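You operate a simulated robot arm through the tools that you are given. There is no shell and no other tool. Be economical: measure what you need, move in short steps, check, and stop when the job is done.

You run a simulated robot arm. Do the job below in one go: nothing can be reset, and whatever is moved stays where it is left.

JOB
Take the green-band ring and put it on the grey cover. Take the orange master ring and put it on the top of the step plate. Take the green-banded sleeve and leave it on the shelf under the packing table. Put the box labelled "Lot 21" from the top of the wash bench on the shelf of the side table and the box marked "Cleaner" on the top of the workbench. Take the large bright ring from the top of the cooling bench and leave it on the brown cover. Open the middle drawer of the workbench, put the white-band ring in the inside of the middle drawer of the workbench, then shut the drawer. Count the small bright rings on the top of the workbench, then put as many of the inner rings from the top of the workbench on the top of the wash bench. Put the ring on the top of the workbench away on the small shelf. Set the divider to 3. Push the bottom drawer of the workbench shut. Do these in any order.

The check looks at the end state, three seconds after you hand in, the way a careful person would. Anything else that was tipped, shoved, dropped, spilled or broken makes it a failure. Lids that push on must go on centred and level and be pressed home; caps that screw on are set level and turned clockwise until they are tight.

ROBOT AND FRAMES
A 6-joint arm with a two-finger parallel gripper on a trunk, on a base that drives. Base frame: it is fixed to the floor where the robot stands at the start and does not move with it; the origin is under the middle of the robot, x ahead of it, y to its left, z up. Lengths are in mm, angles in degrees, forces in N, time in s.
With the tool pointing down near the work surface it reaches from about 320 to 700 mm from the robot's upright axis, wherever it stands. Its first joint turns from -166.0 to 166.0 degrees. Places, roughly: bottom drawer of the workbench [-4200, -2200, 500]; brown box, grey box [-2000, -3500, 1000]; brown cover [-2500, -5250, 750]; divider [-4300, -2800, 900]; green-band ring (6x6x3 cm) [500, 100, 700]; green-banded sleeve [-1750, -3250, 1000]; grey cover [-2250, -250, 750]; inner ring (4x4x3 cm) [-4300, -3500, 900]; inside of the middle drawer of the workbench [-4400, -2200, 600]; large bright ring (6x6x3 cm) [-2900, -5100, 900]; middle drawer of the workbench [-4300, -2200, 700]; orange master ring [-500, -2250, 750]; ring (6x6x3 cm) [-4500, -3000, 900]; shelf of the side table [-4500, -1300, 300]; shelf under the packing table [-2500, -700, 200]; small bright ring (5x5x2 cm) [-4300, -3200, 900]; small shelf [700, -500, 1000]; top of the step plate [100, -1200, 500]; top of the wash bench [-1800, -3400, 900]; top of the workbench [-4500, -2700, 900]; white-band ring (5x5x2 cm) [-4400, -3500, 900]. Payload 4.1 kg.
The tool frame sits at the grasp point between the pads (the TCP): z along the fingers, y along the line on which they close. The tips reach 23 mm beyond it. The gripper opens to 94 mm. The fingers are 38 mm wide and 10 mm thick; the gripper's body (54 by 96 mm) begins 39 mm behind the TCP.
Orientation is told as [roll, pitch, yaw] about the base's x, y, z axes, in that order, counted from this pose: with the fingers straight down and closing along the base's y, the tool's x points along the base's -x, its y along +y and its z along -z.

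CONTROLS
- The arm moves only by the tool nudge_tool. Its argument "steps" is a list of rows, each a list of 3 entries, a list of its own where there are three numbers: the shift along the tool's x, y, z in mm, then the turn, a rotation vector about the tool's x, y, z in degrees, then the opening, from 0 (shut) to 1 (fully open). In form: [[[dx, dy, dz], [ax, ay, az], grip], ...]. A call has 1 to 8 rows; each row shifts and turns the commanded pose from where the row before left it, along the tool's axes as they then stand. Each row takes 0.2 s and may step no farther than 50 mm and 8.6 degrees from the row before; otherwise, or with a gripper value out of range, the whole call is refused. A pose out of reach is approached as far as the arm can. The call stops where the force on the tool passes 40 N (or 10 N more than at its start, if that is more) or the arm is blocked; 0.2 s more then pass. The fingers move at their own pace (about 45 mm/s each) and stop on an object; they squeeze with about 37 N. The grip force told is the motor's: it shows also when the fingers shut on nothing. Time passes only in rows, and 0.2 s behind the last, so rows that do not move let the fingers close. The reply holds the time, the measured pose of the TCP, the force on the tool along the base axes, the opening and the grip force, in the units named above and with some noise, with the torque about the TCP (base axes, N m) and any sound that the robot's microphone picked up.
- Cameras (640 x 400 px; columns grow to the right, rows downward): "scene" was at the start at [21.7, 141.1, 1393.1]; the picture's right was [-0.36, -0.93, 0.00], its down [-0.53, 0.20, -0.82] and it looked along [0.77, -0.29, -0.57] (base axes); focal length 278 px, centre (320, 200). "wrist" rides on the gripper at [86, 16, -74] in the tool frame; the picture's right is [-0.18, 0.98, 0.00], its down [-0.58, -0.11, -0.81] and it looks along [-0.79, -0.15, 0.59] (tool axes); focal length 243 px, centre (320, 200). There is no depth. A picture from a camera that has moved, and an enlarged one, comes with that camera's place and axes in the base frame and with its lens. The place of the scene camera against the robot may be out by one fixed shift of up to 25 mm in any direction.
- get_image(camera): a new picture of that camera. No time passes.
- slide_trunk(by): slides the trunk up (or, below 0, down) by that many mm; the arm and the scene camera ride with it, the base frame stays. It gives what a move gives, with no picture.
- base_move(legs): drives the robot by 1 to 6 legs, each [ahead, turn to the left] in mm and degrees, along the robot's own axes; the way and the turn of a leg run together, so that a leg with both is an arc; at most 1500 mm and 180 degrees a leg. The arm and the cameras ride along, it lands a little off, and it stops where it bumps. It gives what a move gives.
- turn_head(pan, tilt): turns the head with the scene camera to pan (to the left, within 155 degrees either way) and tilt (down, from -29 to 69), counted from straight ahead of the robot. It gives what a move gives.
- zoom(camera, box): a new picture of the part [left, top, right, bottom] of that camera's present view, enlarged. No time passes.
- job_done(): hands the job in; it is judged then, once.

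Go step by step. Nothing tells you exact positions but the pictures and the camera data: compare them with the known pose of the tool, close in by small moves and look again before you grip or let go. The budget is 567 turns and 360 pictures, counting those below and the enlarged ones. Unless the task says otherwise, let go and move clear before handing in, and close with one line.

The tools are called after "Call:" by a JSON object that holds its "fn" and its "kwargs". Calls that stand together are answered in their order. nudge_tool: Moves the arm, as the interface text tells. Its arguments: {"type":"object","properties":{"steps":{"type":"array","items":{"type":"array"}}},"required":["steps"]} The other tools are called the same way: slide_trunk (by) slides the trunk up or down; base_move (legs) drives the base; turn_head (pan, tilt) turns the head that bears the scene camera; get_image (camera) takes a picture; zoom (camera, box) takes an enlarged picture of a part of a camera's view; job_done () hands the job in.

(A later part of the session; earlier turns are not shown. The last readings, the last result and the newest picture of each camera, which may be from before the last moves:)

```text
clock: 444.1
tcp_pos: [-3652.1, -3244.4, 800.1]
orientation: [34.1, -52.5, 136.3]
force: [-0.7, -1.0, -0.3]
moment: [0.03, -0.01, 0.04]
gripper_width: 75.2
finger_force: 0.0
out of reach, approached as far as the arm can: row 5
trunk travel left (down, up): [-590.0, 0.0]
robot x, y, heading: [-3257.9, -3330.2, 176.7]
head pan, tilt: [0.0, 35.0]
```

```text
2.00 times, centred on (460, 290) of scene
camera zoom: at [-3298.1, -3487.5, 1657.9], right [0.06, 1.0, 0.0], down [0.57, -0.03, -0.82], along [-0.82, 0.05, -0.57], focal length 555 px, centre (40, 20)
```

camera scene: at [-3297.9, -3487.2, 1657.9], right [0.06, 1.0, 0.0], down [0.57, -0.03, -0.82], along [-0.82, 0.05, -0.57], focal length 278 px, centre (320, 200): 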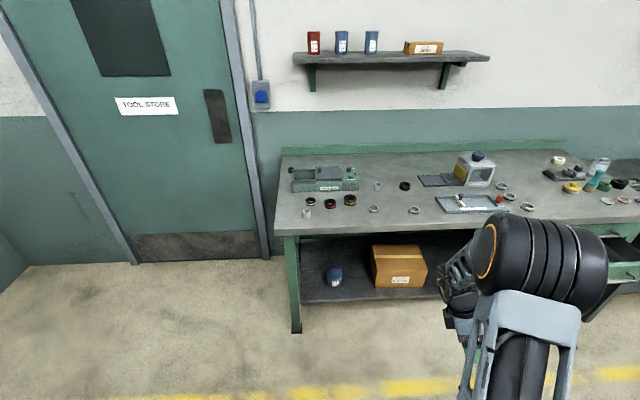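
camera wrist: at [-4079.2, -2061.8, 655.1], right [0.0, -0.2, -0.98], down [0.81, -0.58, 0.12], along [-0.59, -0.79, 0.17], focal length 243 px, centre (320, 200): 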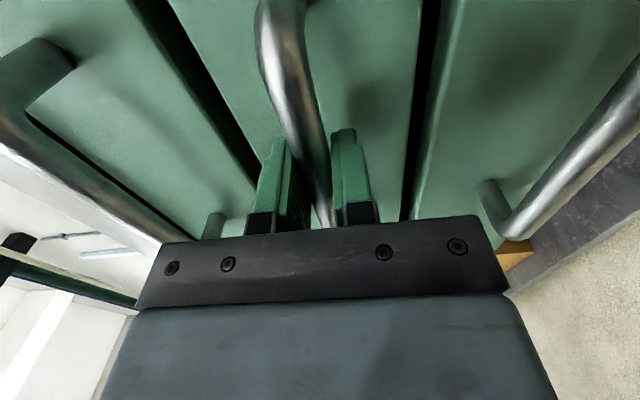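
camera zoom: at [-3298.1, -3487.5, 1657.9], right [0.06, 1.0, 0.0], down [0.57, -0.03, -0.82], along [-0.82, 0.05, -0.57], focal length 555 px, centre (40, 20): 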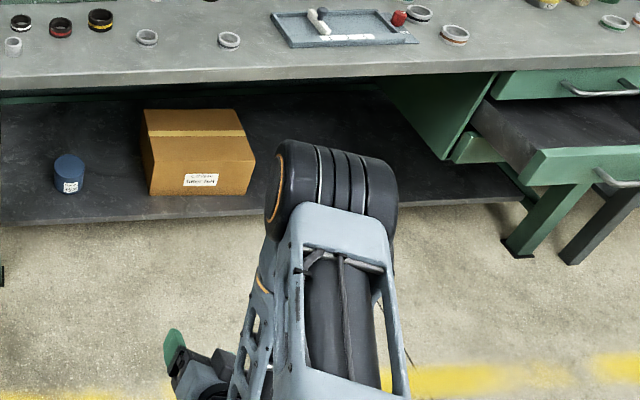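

Call:
{"fn": "nudge_tool", "kwargs": {"steps": [[[5, 10.9, 0], [0, 0, 0], 0.8], [[-37.4, 16.2, 20.3], [0, 0, 0], 0.8], [[-37.4, 16.2, 20.3], [0, 0, 0], 0.8], [[-37.4, 16.2, 20.3], [0, 0, 0], 0.8], [[-37.4, 16.2, 20.3], [0, 0, 0], 0.8], [[-37.4, 16.2, 20.3], [0, 0, 0], 0.8], [[-37.4, 16.2, 20.3], [0, 0, 0], 0.8], [[-37.4, 16.2, 20.3], [0, 0, 0], 0.8]]}}

Call:
{"fn": "zoom", "kwargs": {"camera": "scene", "box": [300, 190, 620, 390]}}

```text
clock: 445.9
tcp_pos: [-3906.2, -3207.8, 973.1]
orientation: [33.7, -52.4, 136.2]
force: [-0.3, -0.2, -0.1]
moment: [0.02, -0.02, 0.01]
gripper_width: 75.3
finger_force: 0.0
out of reach, approached as far as the arm can: row 1, 2, 3, 4
trunk travel left (down, up): [-590.0, 0.0]
robot x, y, heading: [-3259.1, -3330.8, 176.8]
head pan, tilt: [0.0, 35.0]
```

```text
2.00 times, centred on (460, 290) of scene
camera zoom: at [-3298.0, -3487.2, 1657.9], right [0.06, 1.0, 0.0], down [0.57, -0.03, -0.82], along [-0.82, 0.05, -0.57], focal length 555 px, centre (40, 20)
```

zoom: 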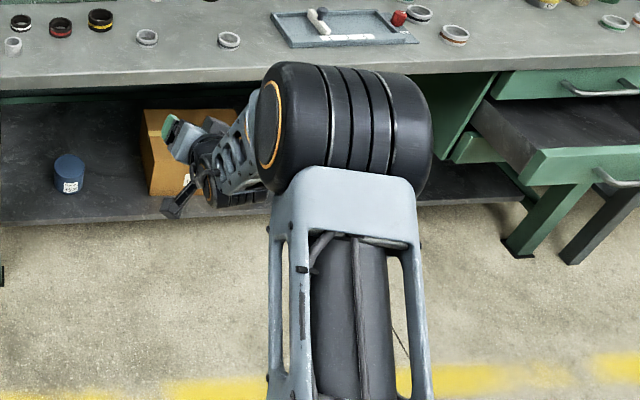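

Call:
{"fn": "nudge_tool", "kwargs": {"steps": [[[0, 0, 0], [0, 0, -7.7], 0.8], [[0, 0, 0], [0, 0, -7.7], 0.8], [[0, 0, 0], [0, 0, -7.7], 0.8], [[-35, 2.5, -29.8], [0, 0, 0], 0.8], [[-35, 2.5, -29.8], [0, 0, 0], 0.8], [[-35, 2.5, -29.8], [0, 0, 0], 0.8], [[-35, 2.5, -29.8], [0, 0, 0], 0.8], [[-35, 2.5, -29.8], [0, 0, 0], 0.8]]}}

Call:
{"fn": "get_image", "kwargs": {"camera": "scene"}}

```text
clock: 447.8
tcp_pos: [-3868.8, -3226.8, 1200.1]
orientation: [0.0, -59.6, 176.4]
force: [0.0, -0.5, 0.3]
moment: [-0.02, 0.01, 0.01]
gripper_width: 75.3
finger_force: 0.1
trunk travel left (down, up): [-590.0, 0.0]
robot x, y, heading: [-3258.6, -3327.7, 176.6]
head pan, tilt: [0.0, 35.0]
```

```text
201 pictures are left
camera scene: at [-3297.2, -3487.4, 1657.8], right [0.06, 1.0, 0.0], down [0.57, -0.03, -0.82], along [-0.82, 0.05, -0.57], focal length 278 px, centre (320, 200)
```

scene: 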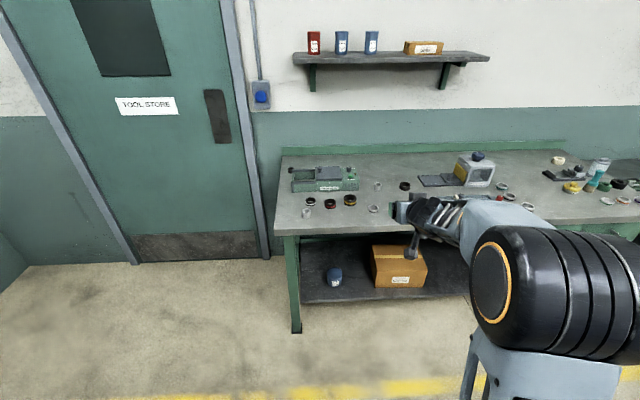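

The tool is now exactly in line with the arm. I pitch it down to vertical while drawing it in.

Call:
{"fn": "nudge_tool", "kwargs": {"steps": [[[10, 0, -20], [0, 7.5, 0], 0.8], [[10, 0, -20], [0, 7.5, 0], 0.8], [[10, 0, -20], [0, 7.5, 0], 0.8], [[10, 0, -20], [0, 7.5, 0], 0.8], [[10, 0, -20], [0, 7.5, 0], 0.8], [[10, 0, -10], [0, 7.5, 0], 0.8], [[10, 0, 0], [0, 7.5, 0], 0.8], [[10, 0, 0], [0, 7.1, 0], 0.8]]}}

```text
clock: 449.6
tcp_pos: [-3754.4, -3235.3, 1220.5]
orientation: [1.0, -8.5, 177.9]
force: [0.0, -0.9, -0.8]
moment: [-0.01, -0.02, 0.01]
gripper_width: 75.0
finger_force: 0.0
out of reach, approached as far as the arm can: row 1, 2
trunk travel left (down, up): [-590.0, 0.0]
robot x, y, heading: [-3259.7, -3328.6, 176.5]
head pan, tilt: [0.0, 35.0]
```

Call:
{"fn": "nudge_tool", "kwargs": {"steps": [[[20, 0, 10], [0.5, 4.2, 0], 0.8], [[20, 0, 10], [0.5, 4.3, 0], 0.8], [[20, 0, 20], [0, 0, 0], 0.8], [[0, 0, 0], [0, 0, 0], 0.8]]}}

Call:
{"fn": "zoom", "kwargs": {"camera": "scene", "box": [360, 150, 640, 350]}}

```text
clock: 450.6
tcp_pos: [-3697.5, -3240.3, 1178.2]
orientation: [0.1, -0.1, 178.0]
force: [0.5, -0.2, -0.3]
moment: [-0.01, 0.02, -0.02]
gripper_width: 75.4
finger_force: 0.1
trunk travel left (down, up): [-590.0, 0.0]
robot x, y, heading: [-3256.8, -3326.8, 176.8]
head pan, tilt: [0.0, 35.0]
```

```text
2.00 times, centred on (500, 250) of scene
camera zoom: at [-3297.9, -3487.2, 1657.9], right [0.06, 1.0, 0.0], down [0.57, -0.03, -0.82], along [-0.82, 0.05, -0.57], focal length 555 px, centre (-40, 100)
```

zoom: 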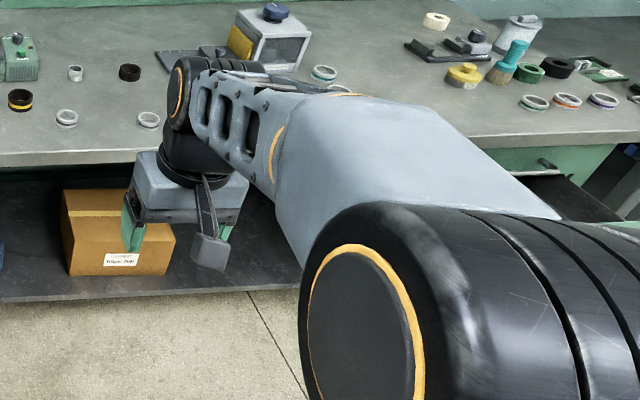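

Restored: the tool is vertical in its normal configuration. Now I study the bench top objects.

Call:
{"fn": "zoom", "kwargs": {"camera": "scene", "box": [270, 130, 450, 240]}}

Call:
{"fn": "zoom", "kwargs": {"camera": "scene", "box": [400, 130, 640, 240]}}

```text
3.56 times, centred on (360, 185) of scene
camera zoom: at [-3297.9, -3487.2, 1657.9], right [0.06, 1.0, 0.0], down [0.57, -0.03, -0.82], along [-0.82, 0.05, -0.57], focal length 987 px, centre (178, 253)
```

zoom: 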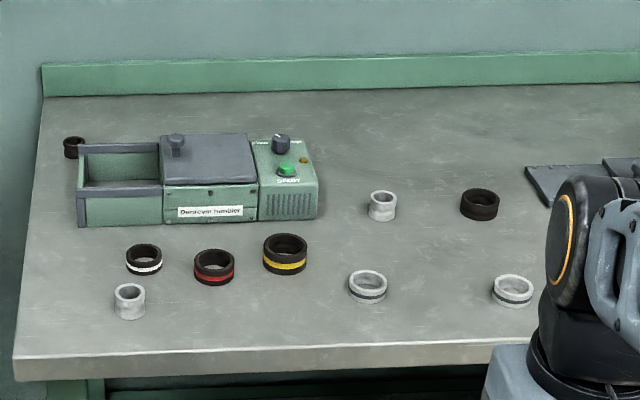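

```text
2.67 times, centred on (520, 185) of scene
camera zoom: at [-3297.9, -3487.2, 1657.9], right [0.06, 1.0, 0.0], down [0.57, -0.03, -0.82], along [-0.82, 0.05, -0.57], focal length 740 px, centre (-213, 240)
```

zoom: 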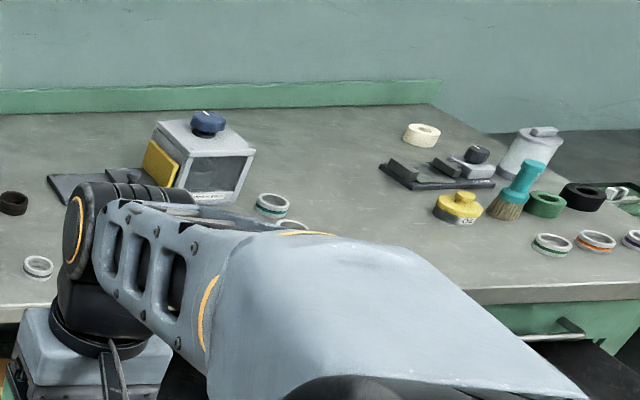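

Call:
{"fn": "base_move", "kwargs": {"legs": [[0, -87], [800, 0], [0, 90], [150, 0]]}}

Call:
{"fn": "turn_head", "kwargs": {"pan": 22, "tilt": 35}}

Call:
{"fn": "get_image", "kwargs": {"camera": "scene"}}

```text
clock: 463.4
tcp_pos: [-3814.2, -2450.3, 1178.0]
orientation: [0.2, -0.2, 178.9]
force: [-0.5, 0.0, -0.4]
moment: [-0.03, 0.0, 0.01]
gripper_width: 75.3
finger_force: 0.1
trunk travel left (down, up): [-590.0, 0.0]
robot x, y, heading: [-3373.8, -2531.7, 177.4]
head pan, tilt: [0.0, 35.0]
```

```text
clock: 464.2
tcp_pos: [-3813.7, -2450.6, 1178.5]
orientation: [0.1, -0.2, 178.8]
force: [0.9, -0.1, 0.6]
moment: [0.01, 0.01, 0.01]
gripper_width: 75.4
finger_force: 0.1
trunk travel left (down, up): [-590.0, 0.0]
robot x, y, heading: [-3377.2, -2536.3, 177.5]
head pan, tilt: [22.0, 35.0]
```

```text
197 pictures are left
camera scene: at [-3405.2, -2726.3, 1657.9], right [-0.33, 0.94, 0.0], down [0.54, 0.19, -0.82], along [-0.77, -0.27, -0.57], focal length 278 px, centre (320, 200)
```

scene: 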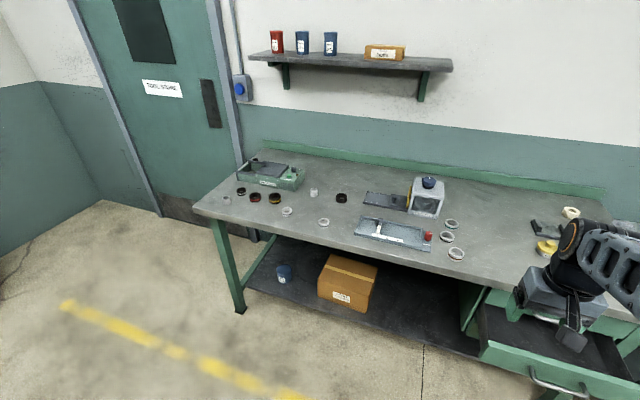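

Call:
{"fn": "zoom", "kwargs": {"camera": "scene", "box": [340, 165, 480, 275]}}

Call:
{"fn": "zoom", "kwargs": {"camera": "scene", "box": [200, 145, 360, 245]}}

Call:
{"fn": "turn_head", "kwargs": {"pan": -15, "tilt": 35}}

Call:
{"fn": "get_image", "kwargs": {"camera": "scene"}}

```text
3.64 times, centred on (410, 220) of scene
camera zoom: at [-3405.2, -2726.3, 1657.9], right [-0.33, 0.94, 0.0], down [0.54, 0.19, -0.82], along [-0.77, -0.27, -0.57], focal length 1010 px, centre (-7, 127)
```

zoom: 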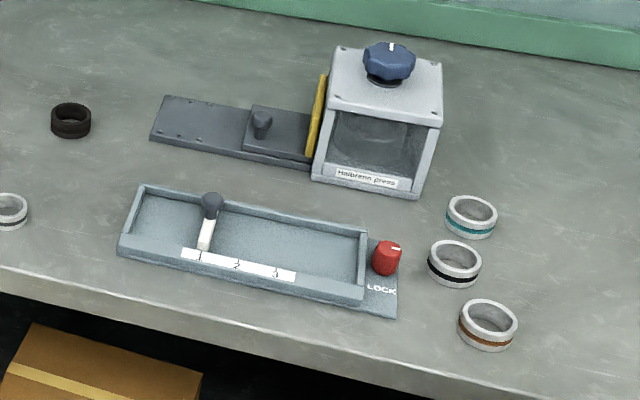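

```text
4.00 times, centred on (280, 195) of scene
camera zoom: at [-3405.2, -2726.3, 1657.9], right [-0.33, 0.94, 0.0], down [0.54, 0.19, -0.82], along [-0.77, -0.27, -0.57], focal length 1111 px, centre (480, 220)
```

zoom: 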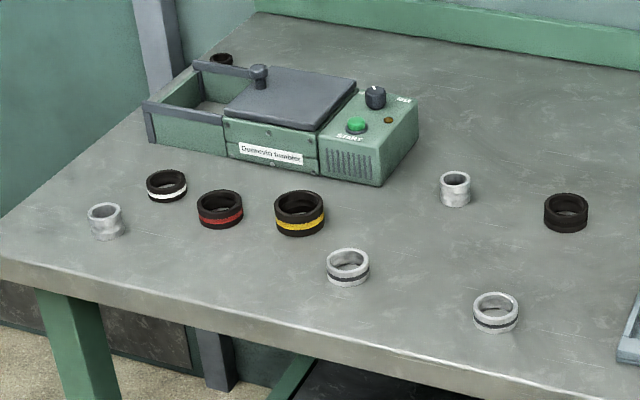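

```text
clock: 465.3
tcp_pos: [-3812.4, -2451.2, 1177.6]
orientation: [0.1, 0.0, 178.9]
force: [0.1, -1.1, 0.7]
moment: [0.02, 0.04, 0.0]
gripper_width: 75.3
finger_force: 0.0
trunk travel left (down, up): [-590.0, 0.0]
robot x, y, heading: [-3377.5, -2532.5, 177.6]
head pan, tilt: [-15.0, 35.0]
```

```text
194 pictures are left
camera scene: at [-3406.2, -2670.6, 1657.9], right [0.3, 0.95, 0.0], down [0.55, -0.17, -0.82], along [-0.78, 0.25, -0.57], focal length 278 px, centre (320, 200)
```

scene: 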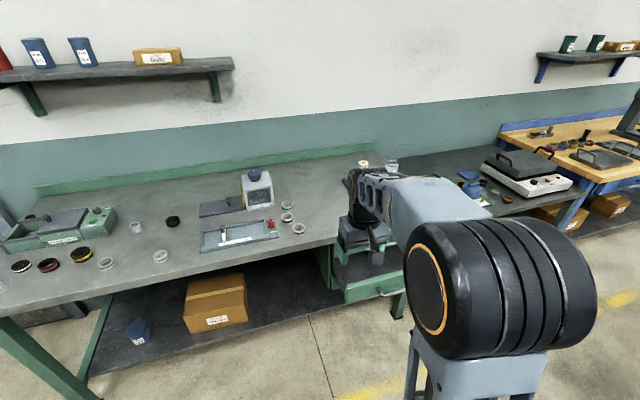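

I count two small bright rings (plain, 5 cm) at about [-4350,-3165] and [-4330,-2975], so two inner rings must go to the wash bench; the divider slider stands at 1. I drive in front of the divider.

Call:
{"fn": "base_move", "kwargs": {"legs": [[0, 24], [450, 0], [0, -22]]}}

Call:
{"fn": "nudge_tool", "kwargs": {"steps": [[[0, 0, -45], [0, 0, 0], 0.6], [[0, 0, -45], [0, 0, 0], 0.6], [[0, 0, -45], [0, 0, 0], 0.6]]}}

Call:
{"fn": "slide_trunk", "kwargs": {"by": -220}}

Call:
{"fn": "turn_head", "kwargs": {"pan": 0, "tilt": 48}}

Call:
{"fn": "get_image", "kwargs": {"camera": "scene"}}

Call:
{"fn": "get_image", "kwargs": {"camera": "wrist"}}

```text
clock: 470.4
tcp_pos: [-4224.4, -2621.5, 1177.1]
orientation: [0.1, -0.1, -179.9]
force: [0.1, 0.7, 0.8]
moment: [0.02, -0.04, 0.03]
gripper_width: 75.1
finger_force: 0.1
trunk travel left (down, up): [-590.0, 0.0]
robot x, y, heading: [-3785.4, -2695.3, 179.1]
head pan, tilt: [-15.0, 35.0]
```

```text
clock: 471.2
tcp_pos: [-4226.7, -2621.2, 1314.7]
orientation: [0.2, -0.1, -179.8]
force: [1.3, -0.3, 0.3]
moment: [0.0, -0.02, 0.01]
gripper_width: 56.5
finger_force: 0.1
trunk travel left (down, up): [-590.0, 0.0]
robot x, y, heading: [-3784.3, -2691.5, 179.1]
head pan, tilt: [-15.0, 35.0]
```

```text
clock: 473.5
tcp_pos: [-4226.0, -2621.2, 1092.8]
orientation: [0.0, -0.1, -180.0]
force: [-0.2, 0.7, -0.2]
moment: [0.04, 0.0, -0.03]
gripper_width: 56.2
finger_force: 0.1
trunk travel left (down, up): [-370.0, 220.0]
robot x, y, heading: [-3783.6, -2691.5, 178.7]
head pan, tilt: [-15.0, 35.0]
```

```text
clock: 474.3
tcp_pos: [-4226.3, -2620.9, 1093.2]
orientation: [0.1, -0.2, -179.9]
force: [-0.1, 0.3, -0.5]
moment: [0.01, 0.01, -0.02]
gripper_width: 56.3
finger_force: 0.1
trunk travel left (down, up): [-370.0, 220.0]
robot x, y, heading: [-3783.7, -2695.3, 178.7]
head pan, tilt: [0.0, 48.0]
```

```text
193 pictures are left
camera scene: at [-3807.2, -2854.5, 1418.9], right [0.02, 1.0, 0.0], down [0.74, -0.02, -0.67], along [-0.67, 0.01, -0.74], focal length 278 px, centre (320, 200)
```

scene: 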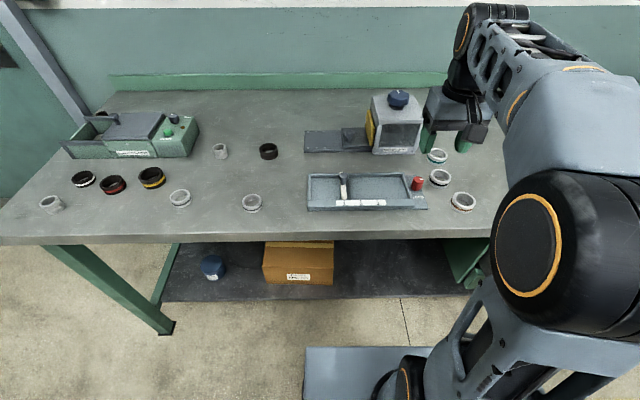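

```text
192 pictures are left
camera wrist: at [-4138.1, -2636.8, 1168.7], right [-0.18, -0.98, 0.0], down [-0.58, 0.11, 0.81], along [-0.79, 0.15, -0.59], focal length 243 px, centre (320, 200)
```

wrist: 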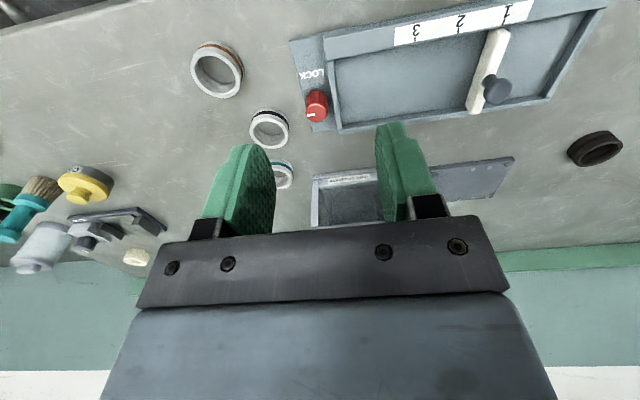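

The divider is the white bar with the dark knob, at 1. I move above the knob.

Call:
{"fn": "nudge_tool", "kwargs": {"steps": [[[-20, 40, 10], [0, 0, 0], 0.6], [[-20, 40, 10], [0, 0, 0], 0.6], [[-20, 40, 10], [0, 0, 0], 0.6], [[-20, 40, 15], [0, 0, 0], 0.6], [[-20, 19, 30], [0, 0, 0], 0.6], [[0, 0, 20], [0, 0, 0], 0.6]]}}

Call:
{"fn": "get_image", "kwargs": {"camera": "wrist"}}

Call:
{"fn": "zoom", "kwargs": {"camera": "scene", "box": [290, 130, 450, 230]}}

```text
clock: 475.7
tcp_pos: [-4326.5, -2800.6, 1000.9]
orientation: [0.1, -0.1, -179.9]
force: [-0.2, 0.1, 0.3]
moment: [-0.02, -0.02, 0.0]
gripper_width: 56.3
finger_force: 0.1
trunk travel left (down, up): [-370.0, 220.0]
robot x, y, heading: [-3784.9, -2691.3, 178.6]
head pan, tilt: [0.0, 48.0]
```

```text
191 pictures are left
camera wrist: at [-4238.7, -2816.7, 1075.7], right [-0.18, -0.98, 0.0], down [-0.58, 0.11, 0.81], along [-0.79, 0.15, -0.59], focal length 243 px, centre (320, 200)
```

wrist: 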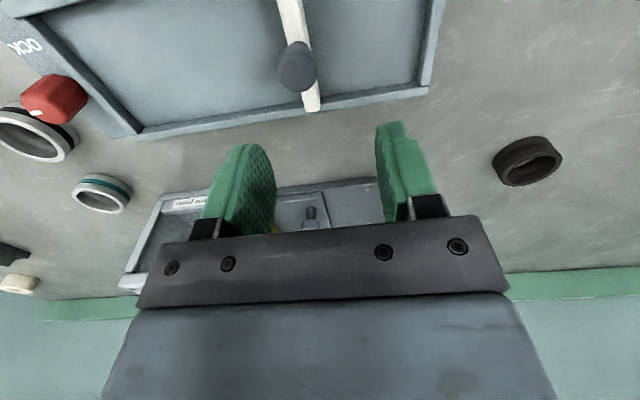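

```text
4.00 times, centred on (370, 180) of scene
camera zoom: at [-3807.5, -2854.8, 1418.9], right [0.02, 1.0, 0.0], down [0.74, -0.01, -0.67], along [-0.67, 0.01, -0.74], focal length 1111 px, centre (120, 280)
```

zoom: 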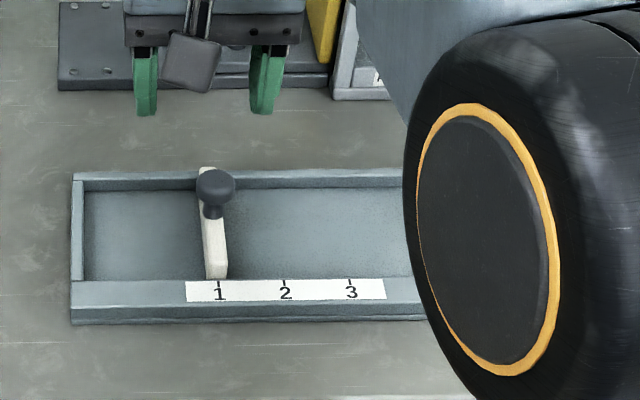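

Call:
{"fn": "nudge_tool", "kwargs": {"steps": [[[20, -10, 20], [0, 0, 0], 0.6], [[0, 0, 15], [0, 0, 0], 0.6], [[0, 0, 0], [0, 0, 0], 0.6]]}}

Call:
{"fn": "get_image", "kwargs": {"camera": "wrist"}}

Call:
{"fn": "zoom", "kwargs": {"camera": "scene", "box": [290, 130, 450, 230]}}

```text
clock: 476.5
tcp_pos: [-4306.3, -2791.3, 963.6]
orientation: [0.1, -0.2, -180.0]
force: [0.2, -0.6, 0.7]
moment: [-0.01, -0.02, 0.01]
gripper_width: 56.8
finger_force: 0.0
trunk travel left (down, up): [-370.0, 220.0]
robot x, y, heading: [-3782.8, -2693.0, 178.8]
head pan, tilt: [0.0, 48.0]
```

```text
189 pictures are left
camera wrist: at [-4218.1, -2806.7, 1038.9], right [-0.18, -0.98, 0.0], down [-0.58, 0.11, 0.81], along [-0.79, 0.15, -0.59], focal length 243 px, centre (320, 200)
```

wrist: 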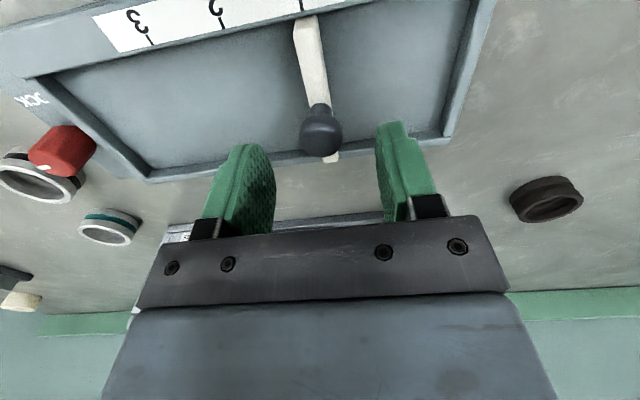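

```text
4.00 times, centred on (370, 180) of scene
camera zoom: at [-3807.3, -2854.7, 1418.9], right [0.02, 1.0, 0.0], down [0.74, -0.01, -0.67], along [-0.67, 0.01, -0.74], focal length 1111 px, centre (120, 280)
```

zoom: 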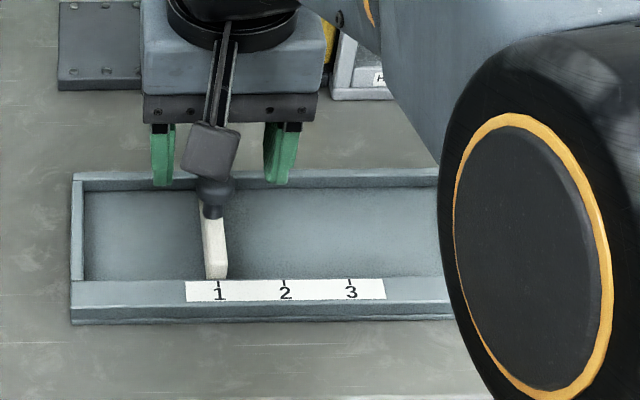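

Perfectly aligned. I lower around the knob and grip it.

Call:
{"fn": "nudge_tool", "kwargs": {"steps": [[[0, 0, 20], [0, 0, 0], 0.6], [[0, 0, 17], [0, 0, 0], 0.6], [[0, 0, 0], [0, 0, 0], 0.3], [[0, 0, 0], [0, 0, 0], 0.15], [[0, 0, 0], [0, 0, 0], 0.15], [[0, 0, 0], [0, 0, 0], 0.15]]}}

Call:
{"fn": "get_image", "kwargs": {"camera": "wrist"}}

```text
clock: 477.9
tcp_pos: [-4305.7, -2790.7, 926.2]
orientation: [0.0, -0.1, -179.9]
force: [0.2, -1.3, -2.0]
moment: [0.02, 0.33, 0.06]
gripper_width: 23.1
finger_force: 45.3
trunk travel left (down, up): [-370.0, 220.0]
robot x, y, heading: [-3786.2, -2693.2, 178.8]
head pan, tilt: [0.0, 48.0]
```

```text
187 pictures are left
camera wrist: at [-4218.2, -2806.5, 1002.2], right [-0.18, -0.98, 0.0], down [-0.58, 0.11, 0.81], along [-0.79, 0.15, -0.59], focal length 243 px, centre (320, 200)
```

wrist: 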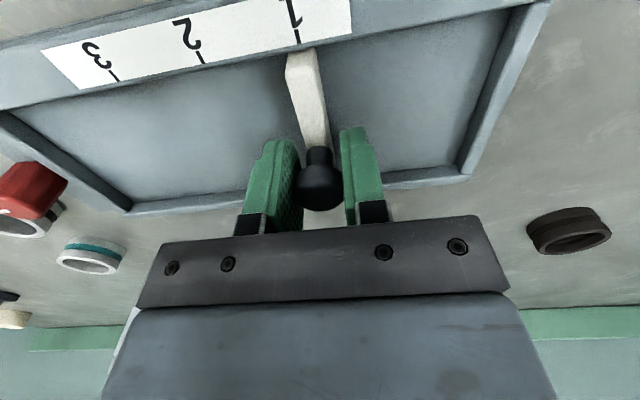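

Call:
{"fn": "nudge_tool", "kwargs": {"steps": [[[0, -15, 0], [0, 0, 0], 0.15], [[0, -20, 0], [0, 0, 0], 0.15], [[0, -20, 0], [0, 0, 0], 0.15], [[0, -20, 0], [0, 0, 0], 0.15], [[0, 0, 0], [0, 0, 0], 0.15]]}}

Call:
{"fn": "zoom", "kwargs": {"camera": "scene", "box": [290, 130, 450, 230]}}

Call:
{"fn": "get_image", "kwargs": {"camera": "wrist"}}

```text
clock: 478.3
tcp_pos: [-4306.2, -2783.7, 927.6]
orientation: [0.7, -0.3, -179.4]
force: [-2.5, -7.2, -3.2]
moment: [-0.29, 0.02, 0.11]
gripper_width: 23.3
finger_force: 45.2
trunk travel left (down, up): [-370.0, 220.0]
robot x, y, heading: [-3786.6, -2692.9, 179.4]
head pan, tilt: [0.0, 48.0]
stopped in row 2: the force on the tool passed its limit (the readings are from after the stop); the commanded pose is now the measured one
```

```text
4.00 times, centred on (370, 180) of scene
camera zoom: at [-3806.4, -2855.7, 1418.7], right [0.01, 1.0, 0.0], down [0.74, -0.01, -0.67], along [-0.67, 0.01, -0.74], focal length 1111 px, centre (120, 280)
```

zoom: 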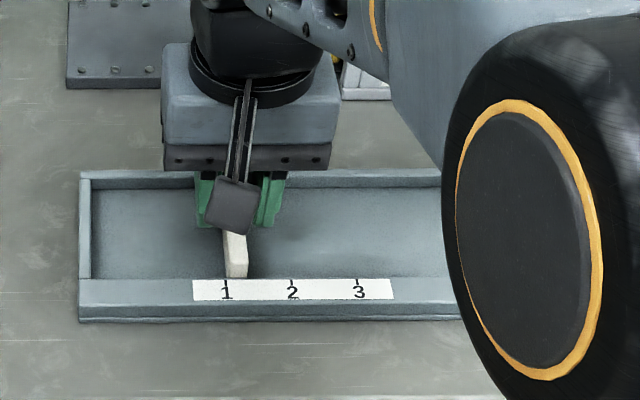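

```text
185 pictures are left
camera wrist: at [-4217.9, -2797.9, 1002.0], right [-0.17, -0.98, 0.01], down [-0.58, 0.11, 0.81], along [-0.8, 0.13, -0.59], focal length 243 px, centre (320, 200)
```

wrist: 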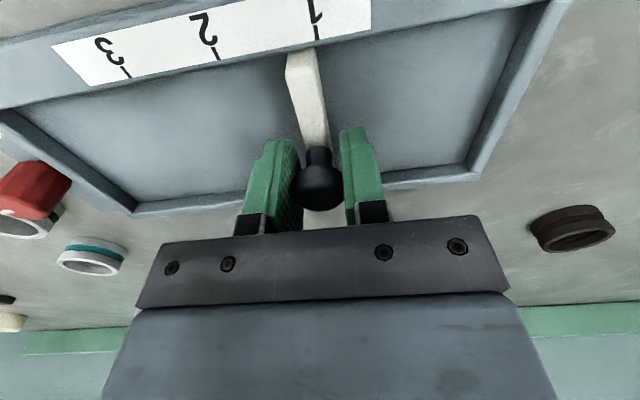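

It moved ~7 mm with resistance. I push on in small steps.

Call:
{"fn": "nudge_tool", "kwargs": {"steps": [[[0, -4, 0], [0, 0, 0], 0.15], [[0, -4, 0], [0, 0, 0], 0.15], [[0, -4, 0], [0, 0, 0], 0.15], [[0, -4, 0], [0, 0, 0], 0.15], [[0, -4, 0], [0, 0, 0], 0.15]]}}

Call:
{"fn": "zoom", "kwargs": {"camera": "scene", "box": [290, 130, 450, 230]}}

```text
clock: 479.5
tcp_pos: [-4306.4, -2761.9, 927.4]
orientation: [0.5, -0.2, -179.6]
force: [-4.7, -16.5, -11.6]
moment: [0.05, 0.31, 0.2]
gripper_width: 23.1
finger_force: 44.6
trunk travel left (down, up): [-370.0, 220.0]
robot x, y, heading: [-3789.1, -2693.6, 179.2]
head pan, tilt: [0.0, 48.0]
```

```text
4.00 times, centred on (370, 180) of scene
camera zoom: at [-3807.6, -2857.2, 1418.5], right [0.01, 1.0, 0.0], down [0.74, -0.01, -0.67], along [-0.67, 0.01, -0.74], focal length 1111 px, centre (120, 280)
```

zoom: 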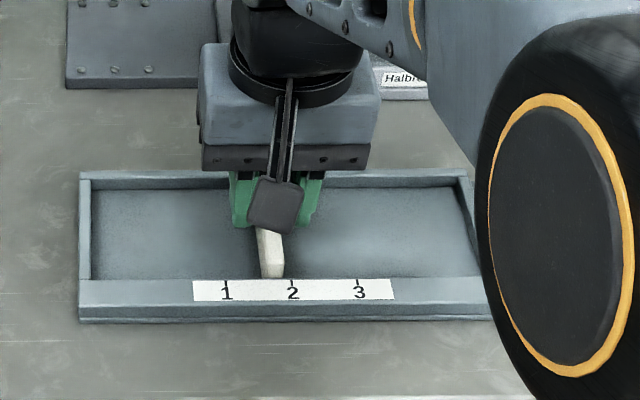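

Call:
{"fn": "nudge_tool", "kwargs": {"steps": [[[0, -5, 0], [0, 0, 0], 0.15], [[0, -5, 0], [0, 0, 0], 0.15], [[0, -5, 0], [0, 0, 0], 0.15], [[0, -5, 0], [0, 0, 0], 0.15], [[0, -5, 0], [0, 0, 0], 0.15], [[0, -5, 0], [0, 0, 0], 0.15], [[0, -5, 0], [0, 0, 0], 0.15], [[0, -5, 0], [0, 0, 0], 0.15]]}}

Call:
{"fn": "nudge_tool", "kwargs": {"steps": [[[0, -5, 0], [0, 0, 0], 0.15], [[0, -5, 0], [0, 0, 0], 0.15], [[0, 0, 0], [0, 0, 0], 0.15]]}}

Call:
{"fn": "zoom", "kwargs": {"camera": "scene", "box": [290, 130, 450, 230]}}

```text
clock: 481.3
tcp_pos: [-4305.9, -2722.7, 928.5]
orientation: [0.6, -0.4, -179.6]
force: [-3.7, -18.4, 3.5]
moment: [0.0, -0.1, 0.29]
gripper_width: 23.4
finger_force: 45.2
trunk travel left (down, up): [-370.0, 220.0]
robot x, y, heading: [-3784.1, -2694.8, 179.0]
head pan, tilt: [0.0, 48.0]
```

```text
clock: 482.1
tcp_pos: [-4306.3, -2710.9, 926.7]
orientation: [0.5, -0.1, -179.5]
force: [0.6, -8.4, -5.0]
moment: [0.2, 0.79, 0.13]
gripper_width: 23.1
finger_force: 44.8
trunk travel left (down, up): [-370.0, 220.0]
robot x, y, heading: [-3785.4, -2694.5, 179.0]
head pan, tilt: [0.0, 48.0]
```

```text
4.00 times, centred on (370, 180) of scene
camera zoom: at [-3806.6, -2856.3, 1418.7], right [0.02, 1.0, 0.0], down [0.74, -0.01, -0.67], along [-0.67, 0.01, -0.74], focal length 1111 px, centre (120, 280)
```

zoom: 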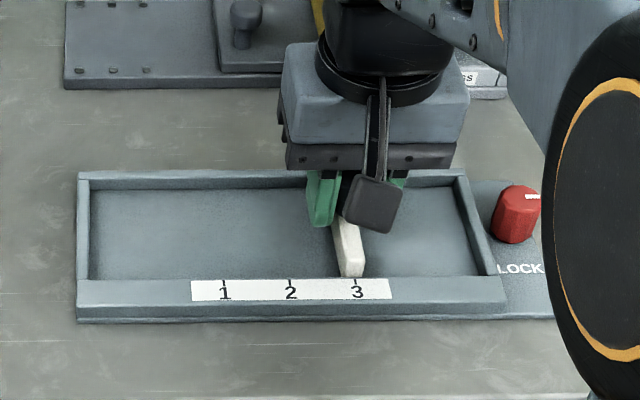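

Call:
{"fn": "zoom", "kwargs": {"camera": "wrist", "box": [100, 0, 420, 200]}}

```text
2.00 times, centred on (260, 100) of wrist
camera zoom: at [-4218.0, -2726.2, 1002.2], right [-0.18, -0.98, 0.01], down [-0.58, 0.11, 0.81], along [-0.8, 0.14, -0.59], focal length 485 px, centre (440, 400)
```

zoom: 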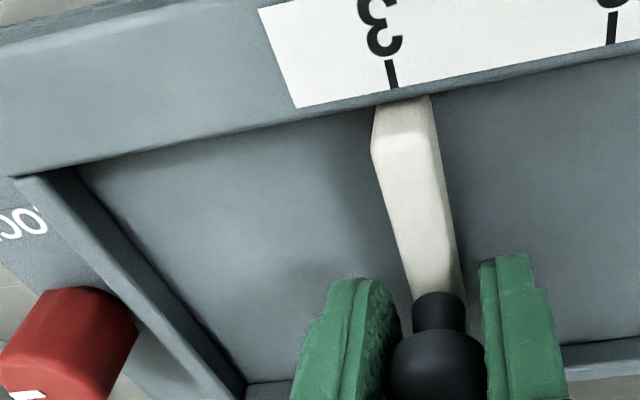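

The pointer lines up with 3. I release the knob and rise.

Call:
{"fn": "nudge_tool", "kwargs": {"steps": [[[0, 0, 0], [0, 0, 0], 0.3], [[0, 0, 0], [0, 0, 0], 0.5], [[0, 0, 0], [0, 0, 0], 0.5], [[0, 0, -40], [0, 0, 0], 0.5], [[0, 0, -45], [0, 0, 0], 0.6], [[20, 0, -40], [0, 0, 0], 0.6]]}}

Call:
{"fn": "zoom", "kwargs": {"camera": "scene", "box": [290, 130, 450, 230]}}

Call:
{"fn": "get_image", "kwargs": {"camera": "wrist"}}

```text
clock: 483.5
tcp_pos: [-4283.9, -2711.0, 1049.8]
orientation: [0.8, -0.3, -179.5]
force: [0.0, 0.3, -0.8]
moment: [0.01, -0.03, -0.02]
gripper_width: 56.3
finger_force: 0.1
trunk travel left (down, up): [-370.0, 220.0]
robot x, y, heading: [-3789.4, -2694.1, 179.2]
head pan, tilt: [0.0, 48.0]
```

```text
4.00 times, centred on (370, 180) of scene
camera zoom: at [-3806.4, -2855.3, 1418.8], right [0.01, 1.0, 0.0], down [0.74, -0.01, -0.67], along [-0.67, 0.01, -0.74], focal length 1111 px, centre (120, 280)
```

zoom: 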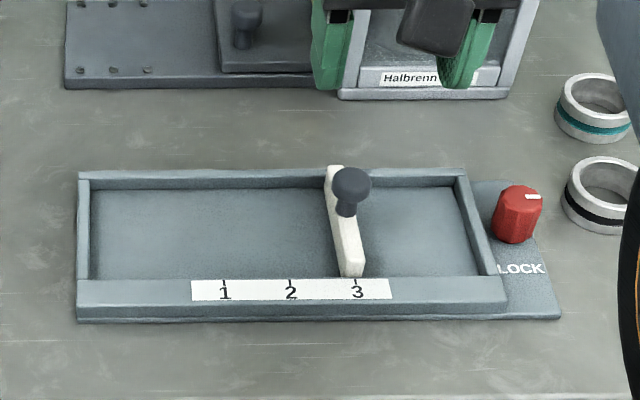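

```text
180 pictures are left
camera wrist: at [-4196.4, -2725.2, 1126.1], right [-0.17, -0.98, 0.01], down [-0.58, 0.11, 0.81], along [-0.8, 0.13, -0.59], focal length 243 px, centre (320, 200)
```

wrist: 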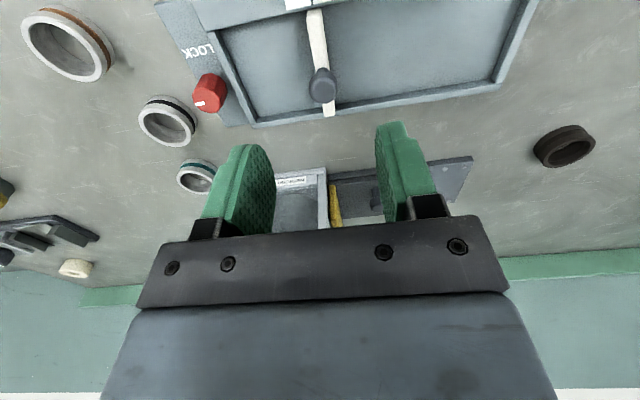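

Divider is at 3. Next the white-band ring at the far left of the bench; I drive there.

Call:
{"fn": "base_move", "kwargs": {"legs": [[0, 90], [650, 0], [0, -90]]}}

Call:
{"fn": "get_image", "kwargs": {"camera": "scene"}}

Call:
{"fn": "get_image", "kwargs": {"camera": "wrist"}}

```text
clock: 494.9
tcp_pos: [-4279.2, -3396.1, 1051.1]
orientation: [0.7, -0.3, -177.6]
force: [-0.3, 0.3, -0.2]
moment: [-0.02, -0.02, 0.0]
gripper_width: 56.6
finger_force: 0.1
trunk travel left (down, up): [-370.0, 220.0]
robot x, y, heading: [-3781.6, -3361.6, -178.8]
head pan, tilt: [0.0, 48.0]
```

```text
179 pictures are left
camera scene: at [-3796.6, -3521.7, 1418.9], right [-0.02, 1.0, 0.0], down [0.74, 0.01, -0.67], along [-0.67, -0.01, -0.74], focal length 278 px, centre (320, 200)
```

scene: 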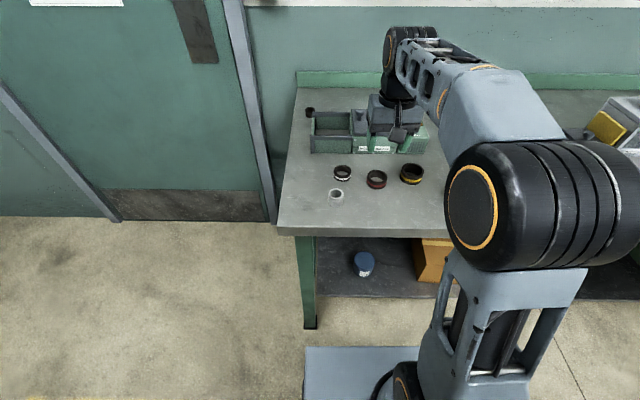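

```text
178 pictures are left
camera wrist: at [-4190.8, -3406.3, 1125.8], right [-0.14, -0.99, 0.01], down [-0.58, 0.09, 0.81], along [-0.8, 0.11, -0.59], focal length 243 px, centre (320, 200)
```

wrist: 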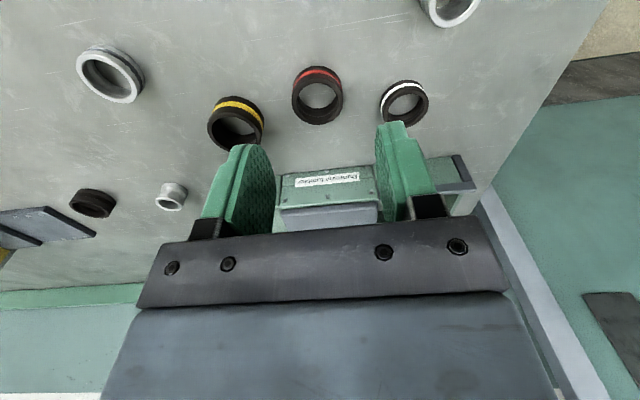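

Call:
{"fn": "nudge_tool", "kwargs": {"steps": [[[-28, 28, 15], [0.7, 0.3, 0], 0.75], [[-28, 28, 15], [0, 0, 0], 0.75], [[-28, 28, 15], [0, 0, 0], 0.75], [[0, 0, 0], [0, 0, 0], 0.75]]}}

Call:
{"fn": "get_image", "kwargs": {"camera": "wrist"}}

```text
clock: 495.9
tcp_pos: [-4356.1, -3481.3, 1002.7]
orientation: [0.0, 0.0, -177.7]
force: [0.3, -0.2, -0.2]
moment: [0.01, 0.01, 0.0]
gripper_width: 70.4
finger_force: 0.0
trunk travel left (down, up): [-370.0, 220.0]
robot x, y, heading: [-3779.4, -3364.2, -179.2]
head pan, tilt: [0.0, 48.0]
```

```text
177 pictures are left
camera wrist: at [-4268.3, -3493.6, 1078.4], right [-0.14, -0.99, 0.0], down [-0.59, 0.08, 0.81], along [-0.8, 0.12, -0.59], focal length 243 px, centre (320, 200)
```

wrist: 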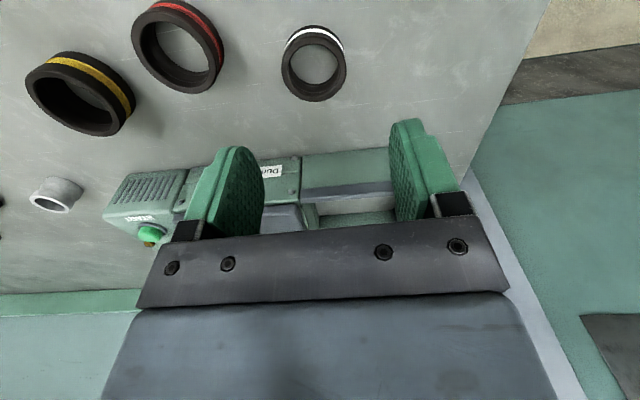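

Call:
{"fn": "nudge_tool", "kwargs": {"steps": [[[-4, -4, 35], [0, 0, 0], 0.75], [[0, 0, 30], [0, 0, 0], 0.75], [[0, 0, 0], [0, 0, 0], 0.75]]}}

Call:
{"fn": "get_image", "kwargs": {"camera": "wrist"}}

```text
clock: 496.7
tcp_pos: [-4361.7, -3477.9, 939.9]
orientation: [0.0, 0.0, -177.6]
force: [-0.7, 0.5, 0.4]
moment: [0.01, -0.01, -0.02]
gripper_width: 70.5
finger_force: 0.1
trunk travel left (down, up): [-370.0, 220.0]
robot x, y, heading: [-3781.8, -3364.7, -179.0]
head pan, tilt: [0.0, 48.0]
```

```text
176 pictures are left
camera wrist: at [-4272.9, -3490.8, 1015.2], right [-0.14, -0.99, 0.0], down [-0.59, 0.08, 0.81], along [-0.8, 0.12, -0.59], focal length 243 px, centre (320, 200)
```

wrist: 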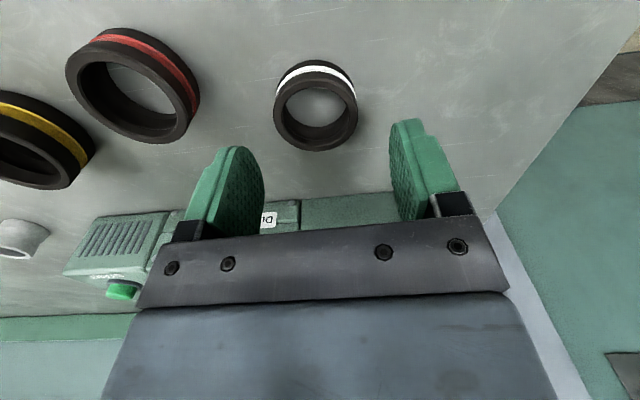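

Call:
{"fn": "nudge_tool", "kwargs": {"steps": [[[-2, -3, 25], [0, 0, 0], 0.75], [[0, 0, 10], [0, 0, 0], 0.75], [[0, 0, 0], [0, 0, 0], 0.75]]}}

Call:
{"fn": "get_image", "kwargs": {"camera": "wrist"}}

```text
clock: 497.5
tcp_pos: [-4364.3, -3476.0, 904.5]
orientation: [0.1, 0.1, -177.6]
force: [-0.3, -0.5, -0.4]
moment: [-0.02, -0.02, -0.01]
gripper_width: 70.4
finger_force: 0.1
trunk travel left (down, up): [-370.0, 220.0]
robot x, y, heading: [-3776.7, -3360.7, -179.2]
head pan, tilt: [0.0, 48.0]
```

```text
175 pictures are left
camera wrist: at [-4276.2, -3488.5, 979.6], right [-0.14, -0.99, 0.0], down [-0.59, 0.08, 0.81], along [-0.8, 0.12, -0.59], focal length 243 px, centre (320, 200)
```

wrist: 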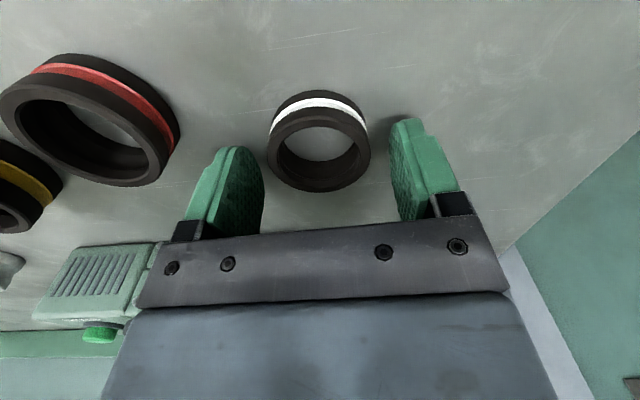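

Call:
{"fn": "nudge_tool", "kwargs": {"steps": [[[0, 0, 6], [0, 0, 0], 0.75], [[0, 0, 4], [0, 0, 0], 0.75], [[0, 0, 4], [0, 0, 0], 0.75], [[0, 0, 0], [0, 0, 0], 0.75]]}}

Call:
{"fn": "get_image", "kwargs": {"camera": "wrist"}}

```text
clock: 498.2
tcp_pos: [-4364.7, -3476.8, 903.8]
orientation: [0.0, -0.6, -177.7]
force: [11.6, 2.2, 17.5]
moment: [0.41, -0.6, -0.38]
gripper_width: 70.8
finger_force: 0.1
trunk travel left (down, up): [-370.0, 220.0]
robot x, y, heading: [-3781.2, -3360.5, -179.2]
head pan, tilt: [0.0, 48.0]
stopped in row 3: the force on the tool passed its limit (the readings are from after the stop); the commanded pose is now the measured one
```

```text
174 pictures are left
camera wrist: at [-4275.2, -3488.6, 977.5], right [-0.14, -0.99, 0.0], down [-0.58, 0.09, 0.81], along [-0.8, 0.12, -0.58], focal length 243 px, centre (320, 200)
```

wrist: 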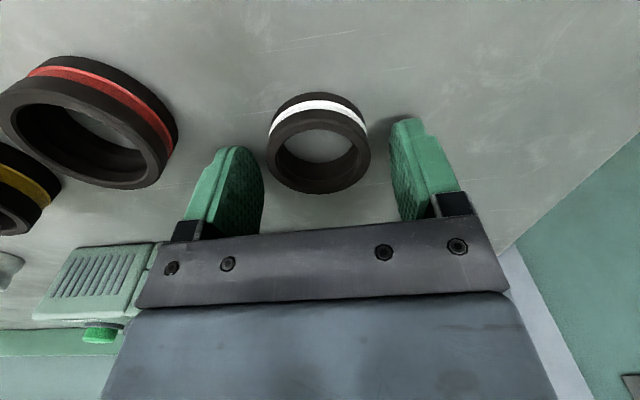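

Tips touch the bench (z about 880). I raise 3 mm and close on the ring.

Call:
{"fn": "nudge_tool", "kwargs": {"steps": [[[0, 0, -3], [0, 0.6, 0], 0.75], [[0, 0, 0], [0, 0, 0], 0.5], [[0, 0, 0], [0, 0, 0], 0.35], [[0, 0, 0], [0, 0, 0], 0.35], [[0, 0, 0], [0, 0, 0], 0.35]]}}

Call:
{"fn": "nudge_tool", "kwargs": {"steps": [[[0, 0, -30], [0, 0, 0], 0.35], [[0, 0, -45], [0, 0, 0], 0.35], [[0, 0, -45], [0, 0, 0], 0.35], [[20, 0, -40], [0, 0, 0], 0.35]]}}

Call:
{"fn": "get_image", "kwargs": {"camera": "wrist"}}

```text
clock: 499.4
tcp_pos: [-4366.7, -3476.6, 903.5]
orientation: [0.1, 0.0, -177.6]
force: [-3.7, 3.4, 4.5]
moment: [0.24, 0.14, 0.02]
gripper_width: 46.4
finger_force: 37.2
trunk travel left (down, up): [-370.0, 220.0]
robot x, y, heading: [-3783.7, -3362.4, -178.6]
head pan, tilt: [0.0, 48.0]
```

```text
clock: 500.4
tcp_pos: [-4345.3, -3474.4, 1063.2]
orientation: [-0.1, 0.1, -177.7]
force: [0.1, 0.4, -0.8]
moment: [0.03, 0.0, -0.01]
gripper_width: 46.5
finger_force: 37.5
trunk travel left (down, up): [-370.0, 220.0]
robot x, y, heading: [-3779.5, -3361.0, -179.0]
head pan, tilt: [0.0, 48.0]
```

```text
173 pictures are left
camera wrist: at [-4256.7, -3486.8, 1139.1], right [-0.14, -0.99, 0.0], down [-0.59, 0.08, 0.8], along [-0.8, 0.12, -0.59], focal length 243 px, centre (320, 200)
```

wrist: 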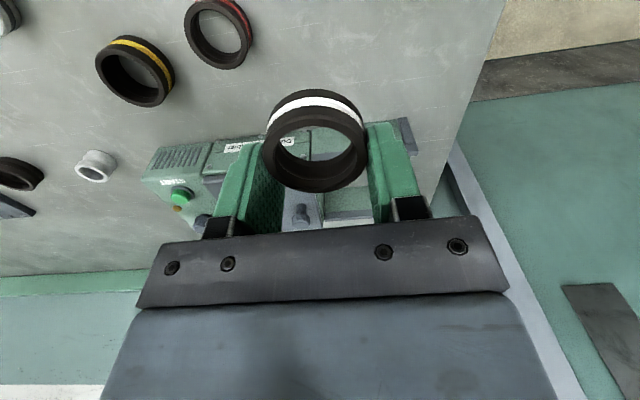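

Held. I drive back to the open middle drawer.

Call:
{"fn": "base_move", "kwargs": {"legs": [[-170, 0], [0, -90], [1200, 0], [0, 89]]}}

Call:
{"fn": "turn_head", "kwargs": {"pan": 0, "tilt": 48}}

Call:
{"fn": "get_image", "kwargs": {"camera": "scene"}}

```text
clock: 514.9
tcp_pos: [-4257.3, -2249.2, 1064.0]
orientation: [0.0, 0.1, -179.4]
force: [0.4, 0.0, -1.3]
moment: [0.02, 0.03, 0.03]
gripper_width: 46.5
finger_force: 37.1
trunk travel left (down, up): [-370.0, 220.0]
robot x, y, heading: [-3690.2, -2157.2, 179.1]
head pan, tilt: [0.0, 48.0]
```

```text
clock: 515.5
tcp_pos: [-4257.3, -2249.0, 1063.8]
orientation: [-0.1, 0.2, -179.5]
force: [0.1, 0.6, -1.1]
moment: [-0.05, 0.02, -0.01]
gripper_width: 46.3
finger_force: 37.1
trunk travel left (down, up): [-370.0, 220.0]
robot x, y, heading: [-3687.4, -2154.8, 179.4]
head pan, tilt: [0.0, 48.0]
```

```text
172 pictures are left
camera scene: at [-3711.5, -2314.8, 1418.9], right [0.02, 1.0, 0.0], down [0.74, -0.01, -0.67], along [-0.67, 0.01, -0.74], focal length 278 px, centre (320, 200)
```

scene: 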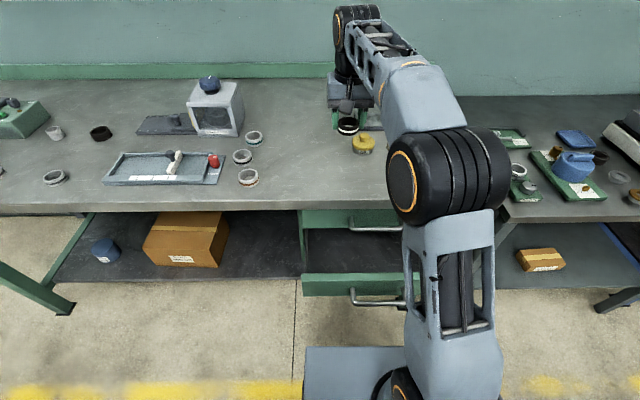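

Call:
{"fn": "nudge_tool", "kwargs": {"steps": [[[45, -13, 0], [0, 0, 0], 0.35], [[45, -13, 0], [0, 0, 0], 0.35], [[45, -13, 0], [0, 0, 0], 0.35], [[0, 0, 0], [0, 0, 0], 0.35]]}}

Call:
{"fn": "slide_trunk", "kwargs": {"by": -170}}

Call:
{"fn": "get_image", "kwargs": {"camera": "wrist"}}

Call:
{"fn": "get_image", "kwargs": {"camera": "scene"}}

```text
clock: 516.5
tcp_pos: [-4120.7, -2209.3, 1063.9]
orientation: [0.1, 0.1, -179.5]
force: [0.0, -0.2, -0.8]
moment: [0.0, 0.01, -0.02]
gripper_width: 46.3
finger_force: 36.7
trunk travel left (down, up): [-370.0, 220.0]
robot x, y, heading: [-3689.5, -2157.5, 178.9]
head pan, tilt: [0.0, 48.0]
```

```text
clock: 518.4
tcp_pos: [-4121.7, -2207.5, 893.7]
orientation: [0.0, 0.0, -179.5]
force: [0.7, -0.8, -0.8]
moment: [-0.01, -0.01, 0.01]
gripper_width: 46.4
finger_force: 37.1
trunk travel left (down, up): [-200.0, 390.0]
robot x, y, heading: [-3688.8, -2154.4, 178.9]
head pan, tilt: [0.0, 48.0]
```

```text
171 pictures are left
camera wrist: at [-4033.8, -2224.0, 969.3], right [-0.18, -0.98, 0.0], down [-0.58, 0.1, 0.81], along [-0.79, 0.14, -0.59], focal length 243 px, centre (320, 200)
```

wrist: 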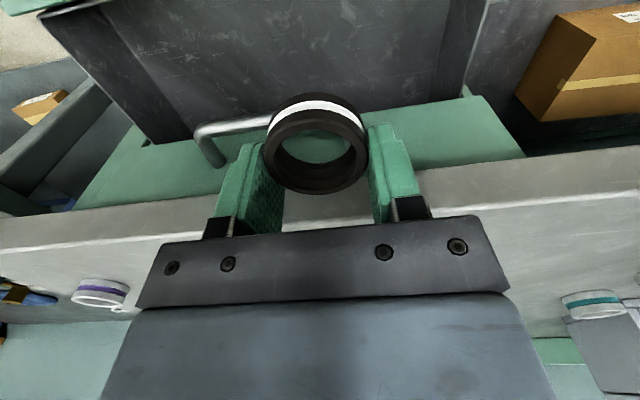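

```text
170 pictures are left
camera scene: at [-3711.5, -2314.8, 1248.9], right [0.02, 1.0, 0.0], down [0.74, -0.01, -0.67], along [-0.67, 0.01, -0.74], focal length 278 px, centre (320, 200)
```

scene: 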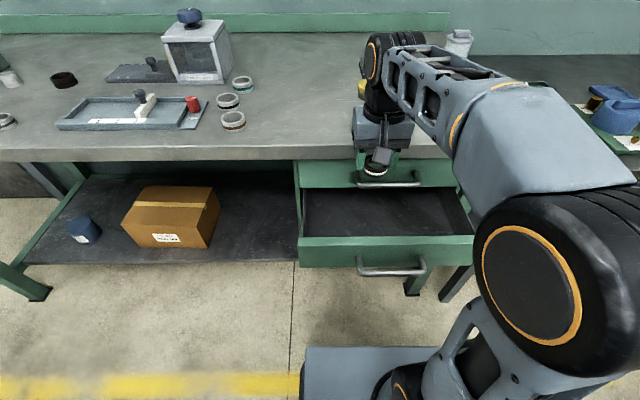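

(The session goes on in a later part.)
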